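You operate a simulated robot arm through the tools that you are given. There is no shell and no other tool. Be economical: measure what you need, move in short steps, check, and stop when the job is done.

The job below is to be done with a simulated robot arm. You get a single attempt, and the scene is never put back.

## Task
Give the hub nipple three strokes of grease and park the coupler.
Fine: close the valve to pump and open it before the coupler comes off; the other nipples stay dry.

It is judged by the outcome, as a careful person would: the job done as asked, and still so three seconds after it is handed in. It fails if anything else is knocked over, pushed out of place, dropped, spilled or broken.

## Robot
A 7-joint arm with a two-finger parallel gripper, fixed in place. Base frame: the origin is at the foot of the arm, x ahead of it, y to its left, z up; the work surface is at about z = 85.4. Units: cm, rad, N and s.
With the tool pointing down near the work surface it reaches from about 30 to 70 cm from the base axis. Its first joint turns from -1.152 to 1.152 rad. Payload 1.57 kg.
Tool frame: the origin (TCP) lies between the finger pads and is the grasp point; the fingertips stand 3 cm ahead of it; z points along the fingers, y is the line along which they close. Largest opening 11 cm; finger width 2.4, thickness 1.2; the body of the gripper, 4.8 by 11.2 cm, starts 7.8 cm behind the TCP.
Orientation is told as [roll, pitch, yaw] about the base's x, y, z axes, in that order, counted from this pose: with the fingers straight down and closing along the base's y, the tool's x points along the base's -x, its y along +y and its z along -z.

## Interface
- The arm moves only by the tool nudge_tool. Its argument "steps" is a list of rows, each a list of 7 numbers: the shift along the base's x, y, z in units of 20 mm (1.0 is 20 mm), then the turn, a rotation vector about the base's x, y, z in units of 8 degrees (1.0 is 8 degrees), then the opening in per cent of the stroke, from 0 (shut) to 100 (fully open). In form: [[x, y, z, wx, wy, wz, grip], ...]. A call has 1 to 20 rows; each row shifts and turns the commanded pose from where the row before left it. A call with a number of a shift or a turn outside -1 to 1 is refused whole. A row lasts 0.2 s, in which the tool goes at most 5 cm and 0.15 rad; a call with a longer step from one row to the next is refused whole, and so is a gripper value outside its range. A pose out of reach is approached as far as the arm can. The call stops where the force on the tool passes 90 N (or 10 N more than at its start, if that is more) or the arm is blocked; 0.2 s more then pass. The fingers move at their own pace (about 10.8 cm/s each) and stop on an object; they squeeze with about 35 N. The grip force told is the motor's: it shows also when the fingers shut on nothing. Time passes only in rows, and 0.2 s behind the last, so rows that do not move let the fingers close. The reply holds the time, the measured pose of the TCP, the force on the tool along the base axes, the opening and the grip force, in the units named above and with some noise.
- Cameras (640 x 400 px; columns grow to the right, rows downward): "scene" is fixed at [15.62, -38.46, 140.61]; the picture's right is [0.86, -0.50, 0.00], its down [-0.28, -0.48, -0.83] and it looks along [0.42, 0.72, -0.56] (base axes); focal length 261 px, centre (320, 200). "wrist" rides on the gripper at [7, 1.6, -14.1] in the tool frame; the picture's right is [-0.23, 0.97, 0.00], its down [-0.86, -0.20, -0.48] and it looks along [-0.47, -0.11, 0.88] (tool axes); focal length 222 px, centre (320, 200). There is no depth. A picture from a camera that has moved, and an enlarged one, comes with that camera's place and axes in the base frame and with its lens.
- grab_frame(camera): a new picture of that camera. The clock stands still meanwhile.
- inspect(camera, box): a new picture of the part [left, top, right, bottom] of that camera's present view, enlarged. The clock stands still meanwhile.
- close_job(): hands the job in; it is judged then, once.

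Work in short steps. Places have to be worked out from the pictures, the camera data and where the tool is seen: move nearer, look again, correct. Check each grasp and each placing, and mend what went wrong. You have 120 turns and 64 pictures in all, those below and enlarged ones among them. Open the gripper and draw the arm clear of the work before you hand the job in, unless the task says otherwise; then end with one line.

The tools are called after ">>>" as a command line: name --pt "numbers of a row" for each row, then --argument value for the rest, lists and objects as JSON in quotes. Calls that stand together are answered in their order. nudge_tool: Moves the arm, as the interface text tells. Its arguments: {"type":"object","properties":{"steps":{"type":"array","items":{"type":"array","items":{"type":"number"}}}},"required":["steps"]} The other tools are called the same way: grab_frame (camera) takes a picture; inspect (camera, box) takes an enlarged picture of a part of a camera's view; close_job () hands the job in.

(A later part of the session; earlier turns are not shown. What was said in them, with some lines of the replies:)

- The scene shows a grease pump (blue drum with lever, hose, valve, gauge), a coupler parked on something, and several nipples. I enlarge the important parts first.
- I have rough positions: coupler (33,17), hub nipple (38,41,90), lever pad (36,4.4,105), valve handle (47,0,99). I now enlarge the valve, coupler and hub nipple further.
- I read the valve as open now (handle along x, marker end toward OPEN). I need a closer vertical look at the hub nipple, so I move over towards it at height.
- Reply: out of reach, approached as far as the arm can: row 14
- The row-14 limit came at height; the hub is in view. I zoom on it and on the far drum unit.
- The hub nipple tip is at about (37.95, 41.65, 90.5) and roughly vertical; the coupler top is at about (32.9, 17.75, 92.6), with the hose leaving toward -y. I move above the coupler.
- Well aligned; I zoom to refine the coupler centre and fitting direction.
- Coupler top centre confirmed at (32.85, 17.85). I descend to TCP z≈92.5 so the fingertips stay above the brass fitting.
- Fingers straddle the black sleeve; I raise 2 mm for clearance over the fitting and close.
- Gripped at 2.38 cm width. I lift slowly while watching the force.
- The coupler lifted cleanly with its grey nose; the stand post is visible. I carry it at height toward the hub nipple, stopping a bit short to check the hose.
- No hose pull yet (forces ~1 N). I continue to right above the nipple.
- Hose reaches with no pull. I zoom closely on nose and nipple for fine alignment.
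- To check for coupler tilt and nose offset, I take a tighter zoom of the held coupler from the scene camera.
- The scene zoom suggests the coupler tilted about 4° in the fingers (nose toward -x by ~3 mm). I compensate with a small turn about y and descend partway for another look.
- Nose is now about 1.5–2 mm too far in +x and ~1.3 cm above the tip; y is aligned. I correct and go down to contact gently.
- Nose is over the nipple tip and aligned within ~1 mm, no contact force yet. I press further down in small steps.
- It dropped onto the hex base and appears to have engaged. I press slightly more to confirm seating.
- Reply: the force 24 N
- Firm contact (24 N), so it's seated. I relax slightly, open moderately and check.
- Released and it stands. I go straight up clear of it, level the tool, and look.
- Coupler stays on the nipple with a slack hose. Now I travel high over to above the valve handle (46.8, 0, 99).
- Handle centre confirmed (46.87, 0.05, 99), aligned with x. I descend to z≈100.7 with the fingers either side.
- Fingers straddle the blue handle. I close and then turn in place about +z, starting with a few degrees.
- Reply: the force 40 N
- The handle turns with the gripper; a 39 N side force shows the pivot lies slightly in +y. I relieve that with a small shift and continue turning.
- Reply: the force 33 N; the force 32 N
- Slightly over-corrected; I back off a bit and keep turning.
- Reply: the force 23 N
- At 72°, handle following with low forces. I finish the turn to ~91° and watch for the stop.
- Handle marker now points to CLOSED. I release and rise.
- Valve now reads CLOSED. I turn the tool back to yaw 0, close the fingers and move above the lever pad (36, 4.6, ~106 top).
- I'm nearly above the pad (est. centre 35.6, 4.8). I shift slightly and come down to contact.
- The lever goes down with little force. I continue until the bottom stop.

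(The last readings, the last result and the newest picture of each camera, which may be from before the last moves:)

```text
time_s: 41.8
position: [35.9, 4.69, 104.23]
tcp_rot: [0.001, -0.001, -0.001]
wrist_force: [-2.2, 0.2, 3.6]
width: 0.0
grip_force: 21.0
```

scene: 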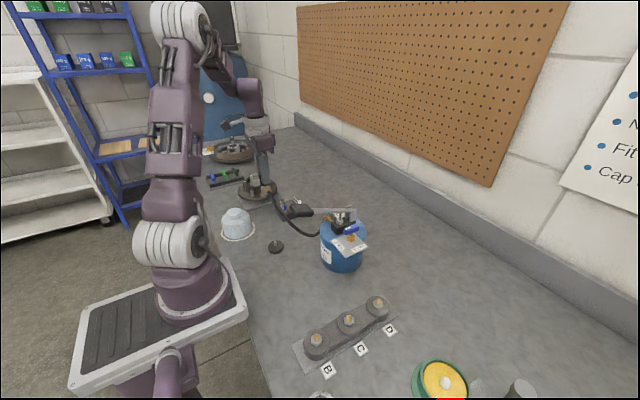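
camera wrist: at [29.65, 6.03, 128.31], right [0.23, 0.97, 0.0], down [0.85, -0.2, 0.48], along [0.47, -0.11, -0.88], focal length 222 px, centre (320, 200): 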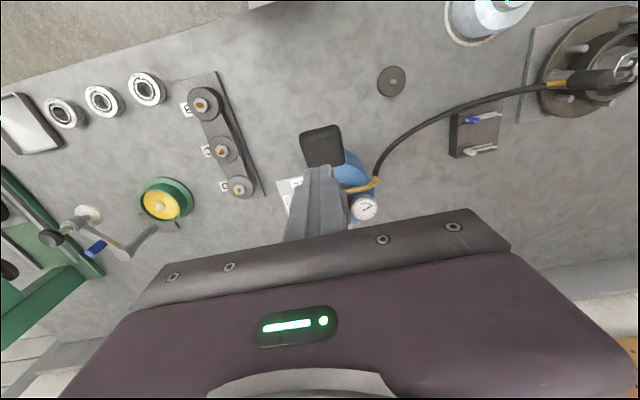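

>>> nudge_tool --pt "0 0 -0.3 0 0 0 0" --pt "0 0 -0.3 0 0 0 0" --pt "0 0 -0.3 0 0 0 0"

>>> inspect --camera "scene" --box '[280, 175, 390, 265]'

```text
time_s: 42.6
position: [35.99, 4.72, 102.49]
tcp_rot: [0.001, -0.001, 0.0]
wrist_force: [0.1, 1.2, 3.4]
width: 0.0
grip_force: 21.3
```

```text
4.44 times, centred on (335, 220) of scene
camera zoom: at [15.62, -38.46, 140.61], right [0.86, -0.5, 0.0], down [-0.28, -0.48, -0.83], along [0.42, 0.72, -0.56], focal length 1160 px, centre (253, 111)
```

zoom: 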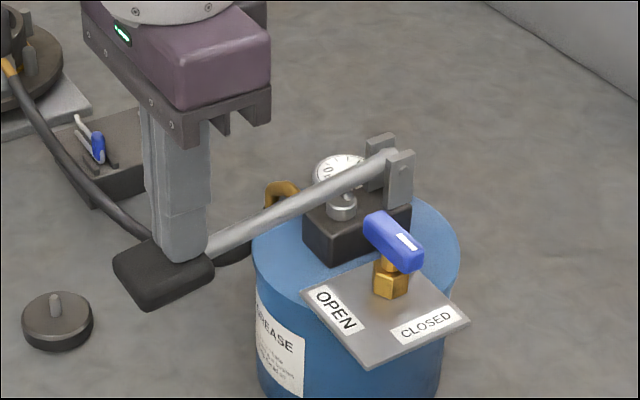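

Still moving freely; the plunger is nearly in. I continue in small steps to the stop.

>>> nudge_tool --pt "0 0 -0.2 0 0 0 0" --pt "0 0 -0.2 0 0 0 0" --pt "0 0 -0.2 0 0 0 0"

```text
time_s: 43.4
position: [35.94, 4.69, 101.53]
tcp_rot: [0.0, -0.005, 0.0]
wrist_force: [-15.2, -3.2, 81.1]
width: 0.0
grip_force: 21.0
```

Bottom stop reached (81 N at z≈101.5). I raise and see whether the lever springs back.

>>> nudge_tool --pt "0 0 0.4 0 0 0 0" --pt "0 0 0.8 0 0 0 0" --pt "0 0 0.8 0 0 0 0" --pt "0 0 0.8 0 0 0 0" --pt "0 0 0.8 0 0 0 0" --pt "0 0 0.8 0 0 0 0" --pt "0 0 0.3 0 0 0 0"

>>> inspect --camera "scene" --box '[280, 175, 390, 265]'

```text
time_s: 45.0
position: [36.07, 4.55, 110.61]
tcp_rot: [0.0, 0.0, -0.001]
wrist_force: [-0.5, 0.1, -0.6]
width: 0.0
grip_force: 21.6
```

```text
4.44 times, centred on (335, 220) of scene
camera zoom: at [15.62, -38.46, 140.61], right [0.86, -0.5, 0.0], down [-0.28, -0.48, -0.83], along [0.42, 0.72, -0.56], focal length 1160 px, centre (253, 111)
```

zoom: 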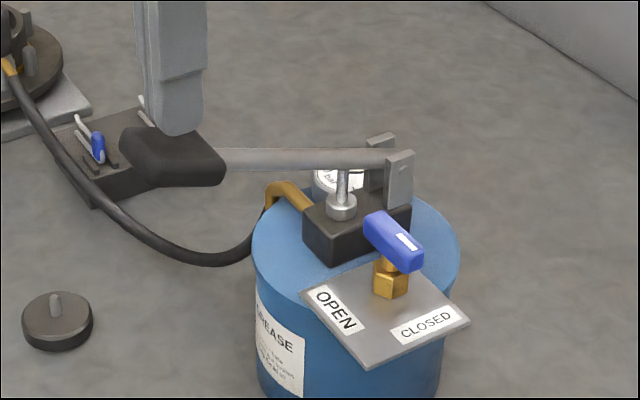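

Lever springs back fully. I check the gauge and the nipple for evidence the stroke took.

>>> inspect --camera "wrist" --box '[280, 120, 420, 230]'

>>> inspect --camera "scene" --box '[240, 160, 290, 200]'

```text
3.64 times, centred on (350, 175) of wrist
camera zoom: at [29.07, 6.17, 124.96], right [0.23, 0.97, 0.0], down [0.86, -0.2, 0.48], along [0.47, -0.11, -0.88], focal length 808 px, centre (211, 291)
```

zoom: 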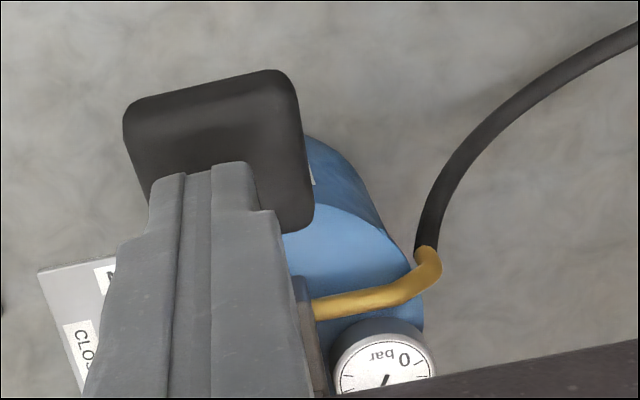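

```text
10.00 times, centred on (265, 180) of scene
camera zoom: at [15.62, -38.46, 140.61], right [0.86, -0.5, 0.0], down [-0.28, -0.48, -0.83], along [0.42, 0.72, -0.56], focal length 2609 px, centre (870, 400)
```

zoom: 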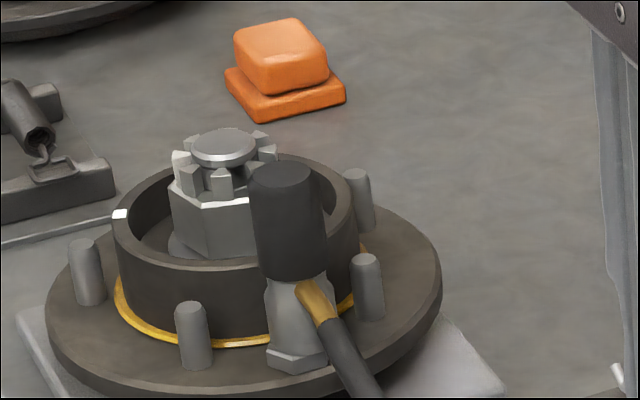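

The stroke took: gauge needle rose and a grease ring appeared at the hub seal. Second stroke the same way, full down and full up.

>>> nudge_tool --pt "0 0 -0.6 0 0 0 0" --pt "0 0 -0.6 0 0 0 0" --pt "0 0 -0.5 0 0 0 0" --pt "0 0 -0.5 0 0 0 0" --pt "0 0 -0.5 0 0 0 0" --pt "0 0 -0.5 0 0 0 0" --pt "0 0 -0.5 0 0 0 0" --pt "0 0 -0.4 0 0 0 0" --pt "0 0 -0.2 0 0 0 0" --pt "0 0 -0.2 0 0 0 0" --pt "0 0 -0.18 0 0 0 0"

>>> nudge_tool --pt "0 0 0.4 0 0 0 0" --pt "0 0 0.8 0 0 0 0" --pt "0 0 0.8 0 0 0 0" --pt "0 0 0.8 0 0 0 0" --pt "0 0 0.8 0 0 0 0" --pt "0 0 0.8 0 0 0 0" --pt "0 0 0.28 0 0 0 0" --pt "0 0 0 0 0 0 0"

>>> inspect --camera "scene" --box '[240, 155, 390, 265]'

```text
time_s: 47.4
position: [35.93, 4.71, 101.41]
tcp_rot: [0.0, -0.006, 0.001]
wrist_force: [-14.0, -0.3, 77.8]
width: 0.0
grip_force: 21.5
```

```text
time_s: 49.2
position: [35.89, 4.7, 110.74]
tcp_rot: [0.001, -0.001, 0.001]
wrist_force: [-0.4, 0.6, 0.1]
width: 0.0
grip_force: 21.0
```

```text
3.64 times, centred on (315, 210) of scene
camera zoom: at [15.62, -38.46, 140.61], right [0.86, -0.5, 0.0], down [-0.28, -0.48, -0.83], along [0.42, 0.72, -0.56], focal length 949 px, centre (338, 164)
```

zoom: 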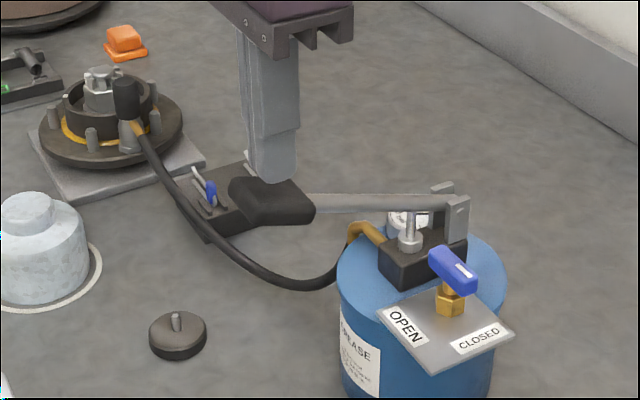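

Second stroke complete; grease ring is thicker. Third stroke.

>>> nudge_tool --pt "0 0 -0.6 0 0 0 0" --pt "0 0 -0.6 0 0 0 0" --pt "0 0 -0.5 0 0 0 0" --pt "0 0 -0.5 0 0 0 0" --pt "0 0 -0.5 0 0 0 0" --pt "0 0 -0.5 0 0 0 0" --pt "0 0 -0.5 0 0 0 0" --pt "0 0 -0.4 0 0 0 0" --pt "0 0 -0.2 0 0 0 0" --pt "0 0 -0.2 0 0 0 0" --pt "0 0 -0.18 0 0 0 0"

>>> nudge_tool --pt "0 0 0.4 0 0 0 0" --pt "0 0 0.8 0 0 0 0" --pt "0 0 0.8 0 0 0 0" --pt "0 0 0.8 0 0 0 0" --pt "0 0 0.8 0 0 0 0" --pt "0 0 0.8 0 0 0 0" --pt "0 0 0.9 0 0 0 0" --pt "0 0 1 0 0 0 0" --pt "0 0 0 0 0 0 0"

>>> inspect --camera "scene" --box '[240, 155, 390, 265]'

>>> inspect --camera "wrist" --box '[270, 100, 410, 230]'

```text
time_s: 51.6
position: [35.93, 4.58, 101.43]
tcp_rot: [0.0, -0.004, 0.0]
wrist_force: [-12.3, -5.1, 71.2]
width: 0.0
grip_force: 21.4
```

```text
time_s: 53.6
position: [35.92, 4.86, 113.96]
tcp_rot: [0.0, 0.0, 0.0]
wrist_force: [-0.4, -0.1, 0.0]
width: 0.02
grip_force: 21.5
```

```text
3.64 times, centred on (315, 210) of scene
camera zoom: at [15.62, -38.46, 140.61], right [0.86, -0.5, 0.0], down [-0.28, -0.48, -0.83], along [0.42, 0.72, -0.56], focal length 949 px, centre (338, 164)
```

zoom: 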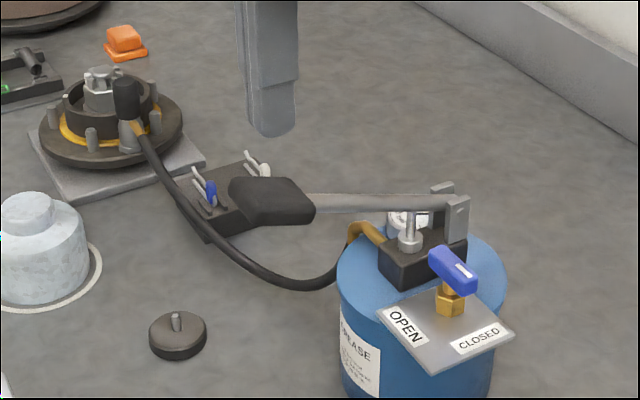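

```text
3.08 times, centred on (340, 165) of wrist
camera zoom: at [29.03, 6.24, 128.17], right [0.23, 0.97, 0.0], down [0.86, -0.2, 0.48], along [0.47, -0.11, -0.88], focal length 684 px, centre (258, 308)
```

zoom: 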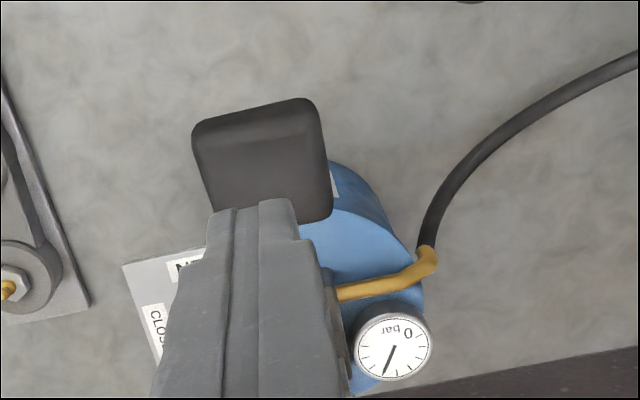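

Three strokes in, ring thickest, gauge holds pressure. Now back over the valve with yaw 90° to open it.

>>> nudge_tool --pt "0.4 -0.1 0 0 0 1 0" --pt "0.5 -0.2 0 0 0 1 0" --pt "0.5 -0.2 0 0 0 1 0" --pt "0.5 -0.25 0 0 0 1 0" --pt "0.5 -0.25 0 0 0 1 0" --pt "0.5 -0.25 0 0 0 1 10" --pt "0.5 -0.25 0 0 0 1 30" --pt "0.5 -0.25 0 0 0 1 30" --pt "0.5 -0.2 0 0 0 1 30" --pt "0.5 -0.2 0 0 0 1 30" --pt "0.53 -0.1 0 0 0 1 30" --pt "0 0 0 0 0 0.3 30" --pt "0 0 0 0 0 0 30"

```text
time_s: 56.4
position: [46.84, 0.14, 113.98]
tcp_rot: [0.0, -0.001, 1.58]
wrist_force: [-0.1, -0.4, -0.9]
width: 3.3
grip_force: 0.0
```

Positioned; I descend along the same path as I left to straddle the handle.

>>> nudge_tool --pt "0 0.03 -1 0 0 0 30" --pt "0 0 -1 0 0 0 30" --pt "0 0 -1 0 0 0 30" --pt "0 0 -1 0 0 0 30" --pt "0 0 -1 0 0 0 30" --pt "0 0 -0.8 0 0 0 30" --pt "0 0 -0.76 0 0 0 30" --pt "0 0 0 0 0 0 30"

>>> inspect --camera "scene" --box '[315, 185, 395, 245]'

```text
time_s: 58.2
position: [46.65, 0.15, 100.72]
tcp_rot: [0.0, 0.0, 1.579]
wrist_force: [0.4, 0.2, 0.2]
width: 3.3
grip_force: 0.1
```

```text
6.67 times, centred on (355, 215) of scene
camera zoom: at [15.62, -38.46, 140.61], right [0.86, -0.5, 0.0], down [-0.28, -0.48, -0.83], along [0.42, 0.72, -0.56], focal length 1739 px, centre (87, 100)
```

zoom: 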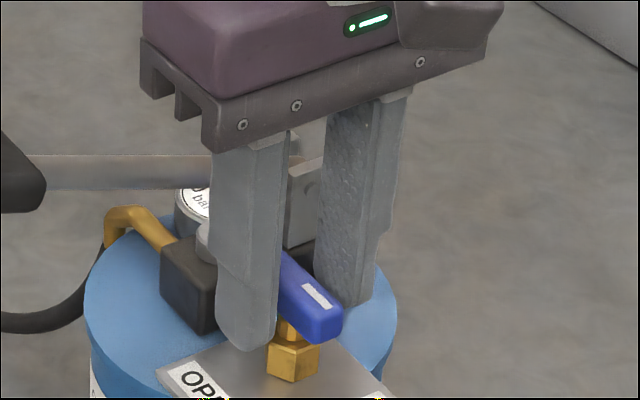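

Straddled. I close and turn back in stages, watching side forces.

>>> nudge_tool --pt "0 0 0 0 0 0 10" --pt "0 0 0 0 0 0 0" --pt "0 0 0 0 0 0 0" --pt "0 0 0 0 0 -1 0" --pt "0 0 0 0 0 -1 0" --pt "0 0 0 0 0 -1 0" --pt "0 0 0 0 0 0 0"

```text
time_s: 59.8
position: [46.85, 0.23, 100.75]
tcp_rot: [0.0, 0.0, 1.159]
wrist_force: [8.9, -5.4, -13.9]
width: 1.49
grip_force: 30.9
```

>>> nudge_tool --pt "0.04 0 0 0 0 -1 0" --pt "0 0 0 0 0 -1 0" --pt "0 0 0 0 0 -1 0" --pt "0 0 0 0 0 0 0"

```text
time_s: 60.8
position: [46.79, 0.25, 100.85]
tcp_rot: [0.002, 0.002, 0.737]
wrist_force: [-1.9, -5.3, -14.8]
width: 1.49
grip_force: 30.6
```

>>> nudge_tool --pt "0 0 -0.02 0 0 -1 0" --pt "0 0 0 0 0 -1 0" --pt "0 0 0 0 0 -1 0" --pt "0 0 0 0 0 0 0"

```text
time_s: 61.8
position: [46.76, 0.21, 100.83]
tcp_rot: [0.0, 0.002, 0.319]
wrist_force: [-9.1, -5.6, 3.3]
width: 1.5
grip_force: 30.6
```

Low forces; I finish the turn to the OPEN position.

>>> nudge_tool --pt "0 0 0 0 0 -1 0" --pt "0 0 0 0 0 -1 0" --pt "0 0 0 0 0 -0.4 0" --pt "0 0 0 0 0 0 0"

>>> inspect --camera "scene" --box '[315, 185, 395, 245]'

```text
time_s: 62.8
position: [46.89, 0.25, 100.88]
tcp_rot: [0.0, 0.001, -0.017]
wrist_force: [-14.3, -8.6, -2.5]
width: 1.49
grip_force: 30.6
```

```text
6.67 times, centred on (355, 215) of scene
camera zoom: at [15.59, -38.48, 140.6], right [0.86, -0.5, 0.0], down [-0.28, -0.48, -0.83], along [0.42, 0.72, -0.56], focal length 1739 px, centre (87, 100)
```

zoom: 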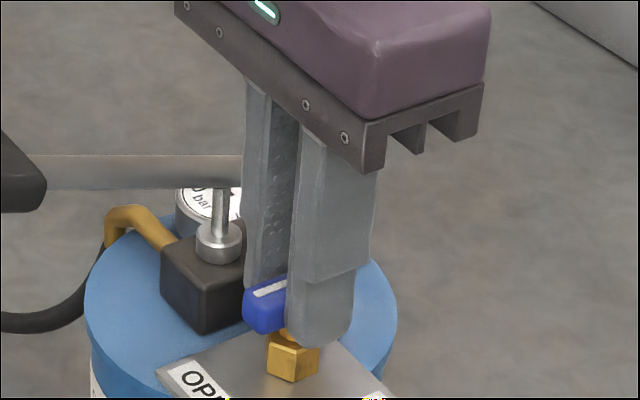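

Handle is back toward OPEN. I release, rise, and check handle and gauge.

>>> nudge_tool --pt "0 0 0 0 0 0 15" --pt "0 0 0 0 0 0 28" --pt "0 0 0 0 0 0.12 28" --pt "0 0 0.6 0 0 0 28" --pt "0 0 1 0 0 0 28" --pt "0 0 1 0 0 0 28" --pt "0 0 1 0 0 0 28" --pt "0 0 1 0 0 0 28" --pt "0 0 1 0 0 0 28" --pt "0 0 1 0 0 0 28" --pt "0 0 1 0 0 0 28" --pt "0 0 0 0 0 0 28"

>>> inspect --camera "wrist" --box '[280, 85, 400, 165]'

```text
time_s: 65.4
position: [46.92, 0.18, 115.9]
tcp_rot: [-0.001, 0.001, 0.002]
wrist_force: [-0.1, 0.2, 0.1]
width: 3.07
grip_force: 0.0
```

```text
5.00 times, centred on (340, 125) of wrist
camera zoom: at [39.99, 1.7, 130.21], right [0.22, 0.97, 0.0], down [0.86, -0.2, 0.48], along [0.47, -0.11, -0.88], focal length 1111 px, centre (220, 575)
```

zoom: 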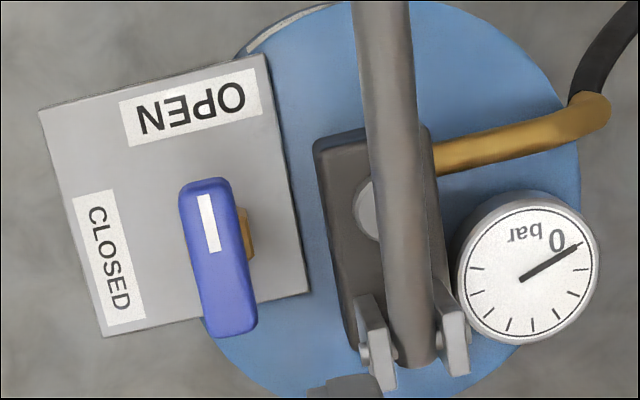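

Valve open, gauge at 0. Now I travel back over the coupler on the hub.

>>> nudge_tool --pt "-0.1 1 0 0 0 0 28" --pt "-0.1 1 0 0 0 0 28" --pt "-0.1 1 0 0 0 0 28" --pt "-0.1 1 0 0 0 0 28" --pt "-0.1 1 0 0 0 0 45" --pt "-0.2 1 0 0 0 0 45" --pt "-0.2 1 0 0 0 0 45" --pt "-0.2 1 0 0 0 0 45" --pt "-0.2 1 0 0 0 0 45" --pt "-0.25 1 0 0 0 0 45" --pt "-0.25 1 0 0 0 0 45" --pt "-0.25 1 0 0 0 0 45" --pt "-0.25 1 0 0 0 0 45" --pt "-0.25 1 0 0 0 0 45" --pt "-0.25 1 0 0 0 0 45" --pt "-0.25 1 0 0 0 0 45" --pt "-0.25 1 0 0 0 0 45" --pt "-0.25 1 -0.5 0 0 0 45" --pt "-0.25 1 -0.5 0 0 0 45" --pt "-0.25 1 -0.5 0 0 0 45"

>>> nudge_tool --pt "-0.25 0.75 -0.5 0 0 0 45" --pt "-0.23 0 -0.8 0 0 0 45" --pt "0 0 -1 0 0 0 45" --pt "0 0 0 0 0 0 45"

>>> inspect --camera "wrist" --box '[270, 100, 370, 200]'

```text
time_s: 69.6
position: [38.76, 40.3, 112.95]
tcp_rot: [0.0, -0.001, 0.001]
wrist_force: [0.5, 0.5, 0.6]
width: 4.96
grip_force: 0.0
```

```text
time_s: 70.6
position: [37.73, 41.77, 108.33]
tcp_rot: [0.0, -0.001, 0.005]
wrist_force: [1.2, -0.3, -0.9]
width: 4.96
grip_force: 0.0
```

```text
4.00 times, centred on (320, 150) of wrist
camera zoom: at [30.92, 43.27, 122.54], right [0.22, 0.97, 0.0], down [0.86, -0.2, 0.48], along [0.47, -0.11, -0.88], focal length 888 px, centre (320, 400)
```

zoom: 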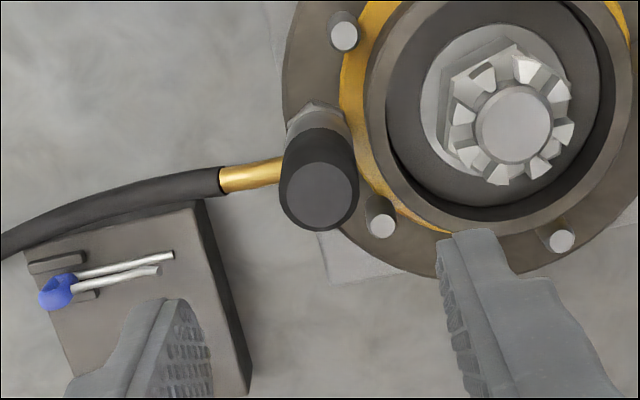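

Coupler is upright at about (38.1, 41.55). I descend to the same grip height (z≈96.5).

>>> nudge_tool --pt "0.08 -0.04 -1 0 0 0 45" --pt "0 0 -1 0 0 0 45" --pt "0 0 -1 0 0 0 45" --pt "0 0 -1 0 0 0 45" --pt "0 0 -1 0 0 0 45" --pt "0 0 -0.87 0 0 0 45" --pt "0 0 0 0 0 0 45"

>>> inspect --camera "scene" --box '[244, 155, 292, 200]'

```text
time_s: 72.2
position: [37.99, 41.57, 96.7]
tcp_rot: [0.0, -0.001, 0.003]
wrist_force: [-0.6, -0.5, 0.0]
width: 4.93
grip_force: 0.0
```

```text
8.89 times, centred on (268, 178) of scene
camera zoom: at [15.62, -38.46, 140.61], right [0.86, -0.5, 0.0], down [-0.28, -0.48, -0.83], along [0.42, 0.72, -0.56], focal length 2319 px, centre (782, 400)
```

zoom: 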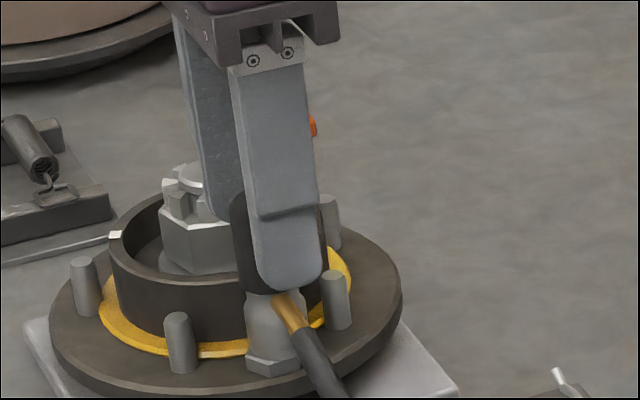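

Aligned. I close the gripper and pull straight up in small steps.

>>> nudge_tool --pt "0 0 0 0 0 0 15" --pt "0 0 0 0 0 0 0" --pt "0 0 0 0 0 0 0" --pt "0 0 0 0 0 0 0" --pt "0 0 0.1 0 0 0 0" --pt "0 0 0.2 0 0 0 0" --pt "0 0 0.2 0 0 0 0" --pt "0 0 0.3 0 0 0 0" --pt "0 0 0.4 0 0 0 0"

```text
time_s: 74.2
position: [37.99, 41.54, 98.92]
tcp_rot: [-0.001, 0.0, 0.003]
wrist_force: [-0.4, 0.1, -1.3]
width: 2.38
grip_force: 35.0
```

>>> nudge_tool --pt "0 0 0.6 0 0 0 0" --pt "0 0 0.8 0 0 0 0" --pt "0 0 0.8 0 0 0 0" --pt "0 0 0 0 0 0 0"

>>> inspect --camera "scene" --box '[244, 155, 292, 200]'

```text
time_s: 75.2
position: [38.01, 41.7, 103.41]
tcp_rot: [-0.001, 0.0, 0.003]
wrist_force: [-0.1, -0.5, -2.1]
width: 2.38
grip_force: 34.9
```

```text
8.89 times, centred on (268, 178) of scene
camera zoom: at [15.63, -38.46, 140.61], right [0.86, -0.5, 0.0], down [-0.28, -0.48, -0.83], along [0.42, 0.72, -0.56], focal length 2319 px, centre (782, 400)
```

zoom: 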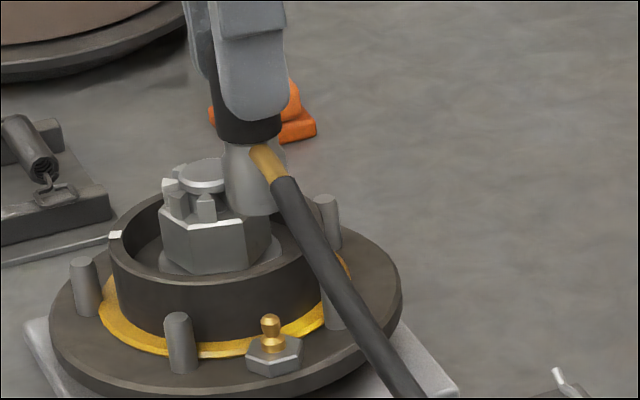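

Coupler off cleanly, no spill. I carry it back above the parking stand.

>>> nudge_tool --pt "0 -0.5 0 0 0 0 0" --pt "-0.21 -0.95 0 0 0 0 0" --pt "-0.21 -0.95 0 0 0 0 0" --pt "-0.21 -0.95 0 0 0 0 0" --pt "-0.21 -0.95 0 0 0 0 0" --pt "-0.21 -0.95 0 0 0 0 0" --pt "-0.21 -0.95 0 0 0 0 0" --pt "-0.21 -0.95 0 0 0 0 0" --pt "-0.21 -0.95 0 0 0 0 0" --pt "-0.21 -0.95 0 0 0 0 0" --pt "-0.22 -0.95 0 0 0 0 0" --pt "-0.22 -0.95 -0.5 0 0 0 0" --pt "-0.22 -0.95 -0.5 0 0 0 0" --pt "0 0 -0.5 0 0 0 0" --pt "0 0 0 0 0 0 0"

>>> inspect --camera "scene" --box '[250, 200, 310, 260]'

>>> inspect --camera "wrist" --box '[280, 110, 370, 210]'

```text
time_s: 78.4
position: [32.95, 17.95, 100.47]
tcp_rot: [-0.001, 0.0, 0.005]
wrist_force: [0.2, 0.6, -1.0]
width: 2.4
grip_force: 35.4
```

```text
6.67 times, centred on (280, 230) of scene
camera zoom: at [15.63, -38.46, 140.61], right [0.86, -0.5, 0.0], down [-0.28, -0.48, -0.83], along [0.42, 0.72, -0.56], focal length 1739 px, centre (587, 0)
```

zoom: 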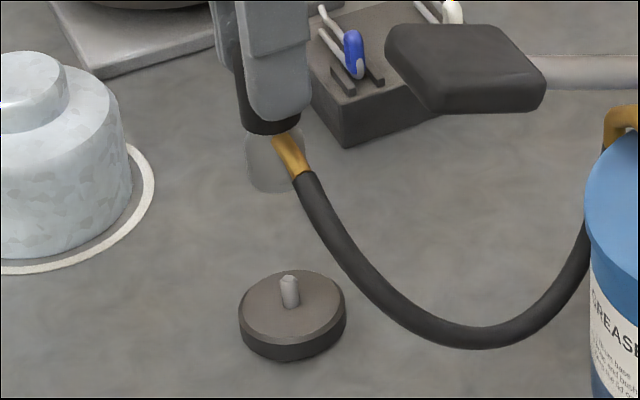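

```text
4.00 times, centred on (325, 160) of wrist
camera zoom: at [25.97, 19.37, 114.7], right [0.22, 0.97, 0.0], down [0.86, -0.2, 0.48], along [0.47, -0.11, -0.88], focal length 888 px, centre (300, 360)
```

zoom: 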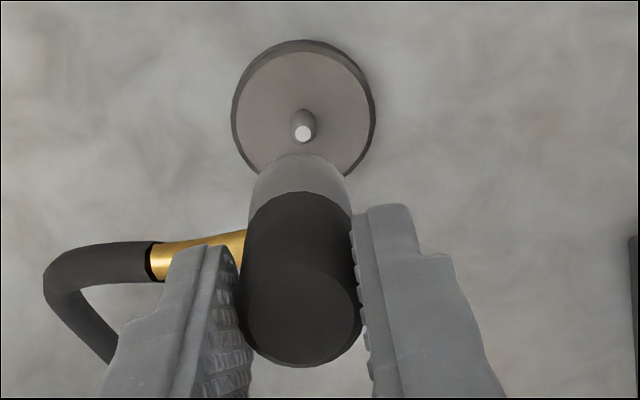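

Alignment over the post is within ~1 mm. I lower with a tiny x correction, slowing near the post.

>>> nudge_tool --pt "0.03 0 -0.6 0 0 0 0" --pt "0 0 -0.6 0 0 0 0" --pt "0 0 -0.6 0 0 0 0" --pt "0 0 -0.4 0 0 0 0" --pt "0 0 0 0 0 0 0"

>>> inspect --camera "scene" --box '[250, 200, 310, 260]'

```text
time_s: 79.6
position: [32.91, 18.0, 96.08]
tcp_rot: [-0.001, 0.001, 0.003]
wrist_force: [-0.4, 0.2, -1.6]
width: 2.39
grip_force: 34.8
```

```text
6.67 times, centred on (280, 230) of scene
camera zoom: at [15.63, -38.46, 140.61], right [0.86, -0.5, 0.0], down [-0.28, -0.48, -0.83], along [0.42, 0.72, -0.56], focal length 1739 px, centre (587, 0)
```

zoom: 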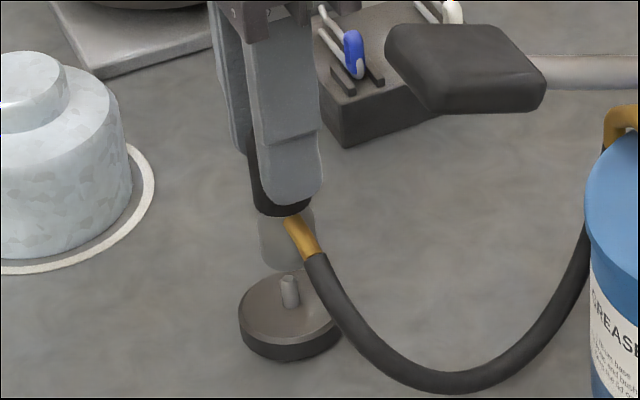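

Nose is right above the post. Slow final descent.

>>> nudge_tool --pt "0 0 -0.3 0 0 0 0" --pt "0 0 -0.3 0 0 0 0" --pt "0 0 -0.3 0 0 0 0" --pt "0 0 -0.3 0 0 0 0" --pt "0 0 -0.2 0 0 0 0" --pt "0 0 0 0 0 0 0"

```text
time_s: 81.0
position: [32.95, 17.98, 93.21]
tcp_rot: [-0.002, -0.001, 0.004]
wrist_force: [-0.3, -0.5, -1.2]
width: 2.38
grip_force: 35.5
```

>>> nudge_tool --pt "0 0 -0.1 0 0 0 0" --pt "0 0 -0.1 0 0 0 0" --pt "0 0 0 0 0 0 0"

>>> inspect --camera "scene" --box '[250, 200, 310, 260]'

```text
time_s: 81.8
position: [32.9, 17.94, 92.86]
tcp_rot: [0.001, 0.0, 0.004]
wrist_force: [-2.3, -5.7, 58.7]
width: 2.36
grip_force: 34.9
```

```text
6.67 times, centred on (280, 230) of scene
camera zoom: at [15.55, -38.51, 140.6], right [0.86, -0.5, 0.0], down [-0.28, -0.48, -0.83], along [0.42, 0.72, -0.56], focal length 1739 px, centre (587, 0)
```

zoom: 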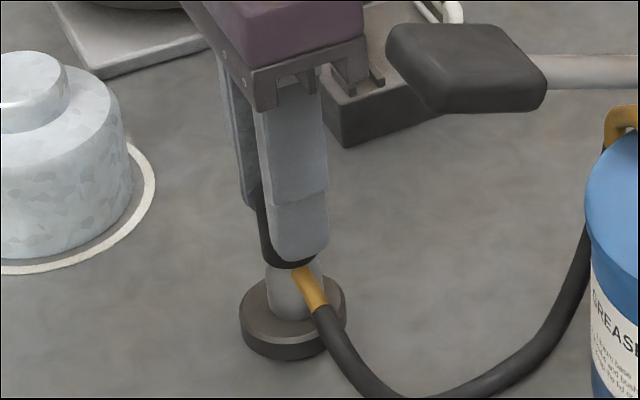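

Seated on the stand (59 N). I relax slightly, open, and rise clear.

>>> nudge_tool --pt "0 0 0.08 0 0 0 0" --pt "0 0 0 0 0 0 20" --pt "0 0 0 0 0 0 50" --pt "0 0 0 0 0 0 50" --pt "0 0 0.4 0 0 0 50" --pt "0 0 0.8 0 0 0 50" --pt "0 0 1 0 0 0 50" --pt "0 0 1 0 0 0 50" --pt "0 0 1 0 0 0 50" --pt "0 0 1 0 0 0 80" --pt "0 0 1 0 0 0 100" --pt "0 0 1 0 0 0 100" --pt "0 0 1 0 0 0 100" --pt "0 0 1 0 0 0 100" --pt "0 0 1 0 0 0 100" --pt "0 0 0 0 0 0 100"

>>> inspect --camera "scene" --box '[200, 140, 400, 270]'

>>> grab_frame --camera "wrist"

```text
time_s: 85.2
position: [33.04, 17.94, 113.41]
tcp_rot: [0.001, 0.001, 0.005]
wrist_force: [-0.3, 0.1, 0.2]
width: 11.01
grip_force: 0.0
```

```text
3.08 times, centred on (300, 205) of scene
camera zoom: at [15.62, -38.46, 140.61], right [0.86, -0.5, 0.0], down [-0.28, -0.48, -0.83], along [0.42, 0.72, -0.56], focal length 803 px, centre (382, 185)
```

zoom: 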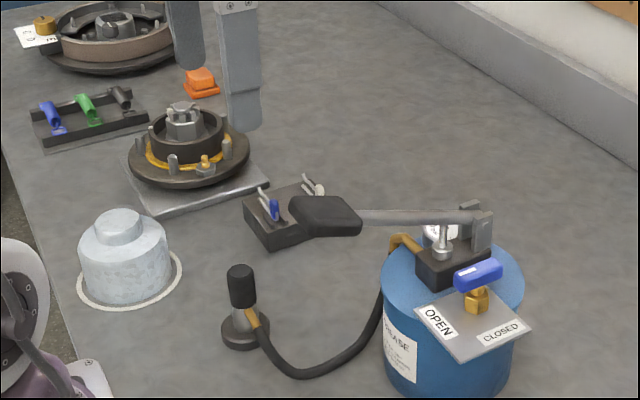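

```text
4 pictures are left
camera wrist: at [26.04, 19.35, 127.64], right [0.22, 0.97, 0.0], down [0.86, -0.2, 0.48], along [0.47, -0.11, -0.88], focal length 222 px, centre (320, 200)
```

wrist: 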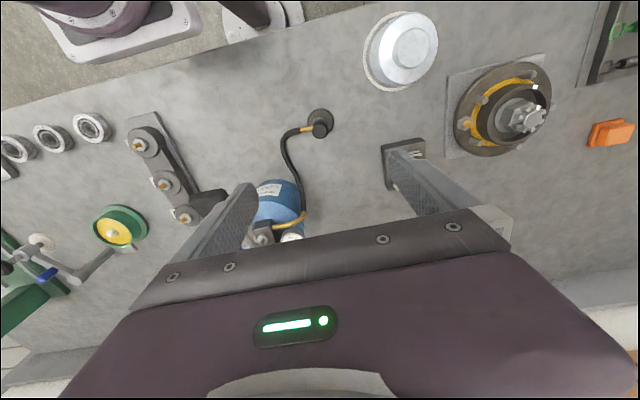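

The coupler is parked upright, the valve is open, the hub is greased, and nothing else has moved. The arm is clear, so I hand in.

>>> close_job

```text
The job is handed in.
```

The hub nipple got three full strokes of grease with the valve closed. I opened the valve again (gauge at 0) before taking the coupler off, then parked the coupler on its stand; I put it on no other nipple.
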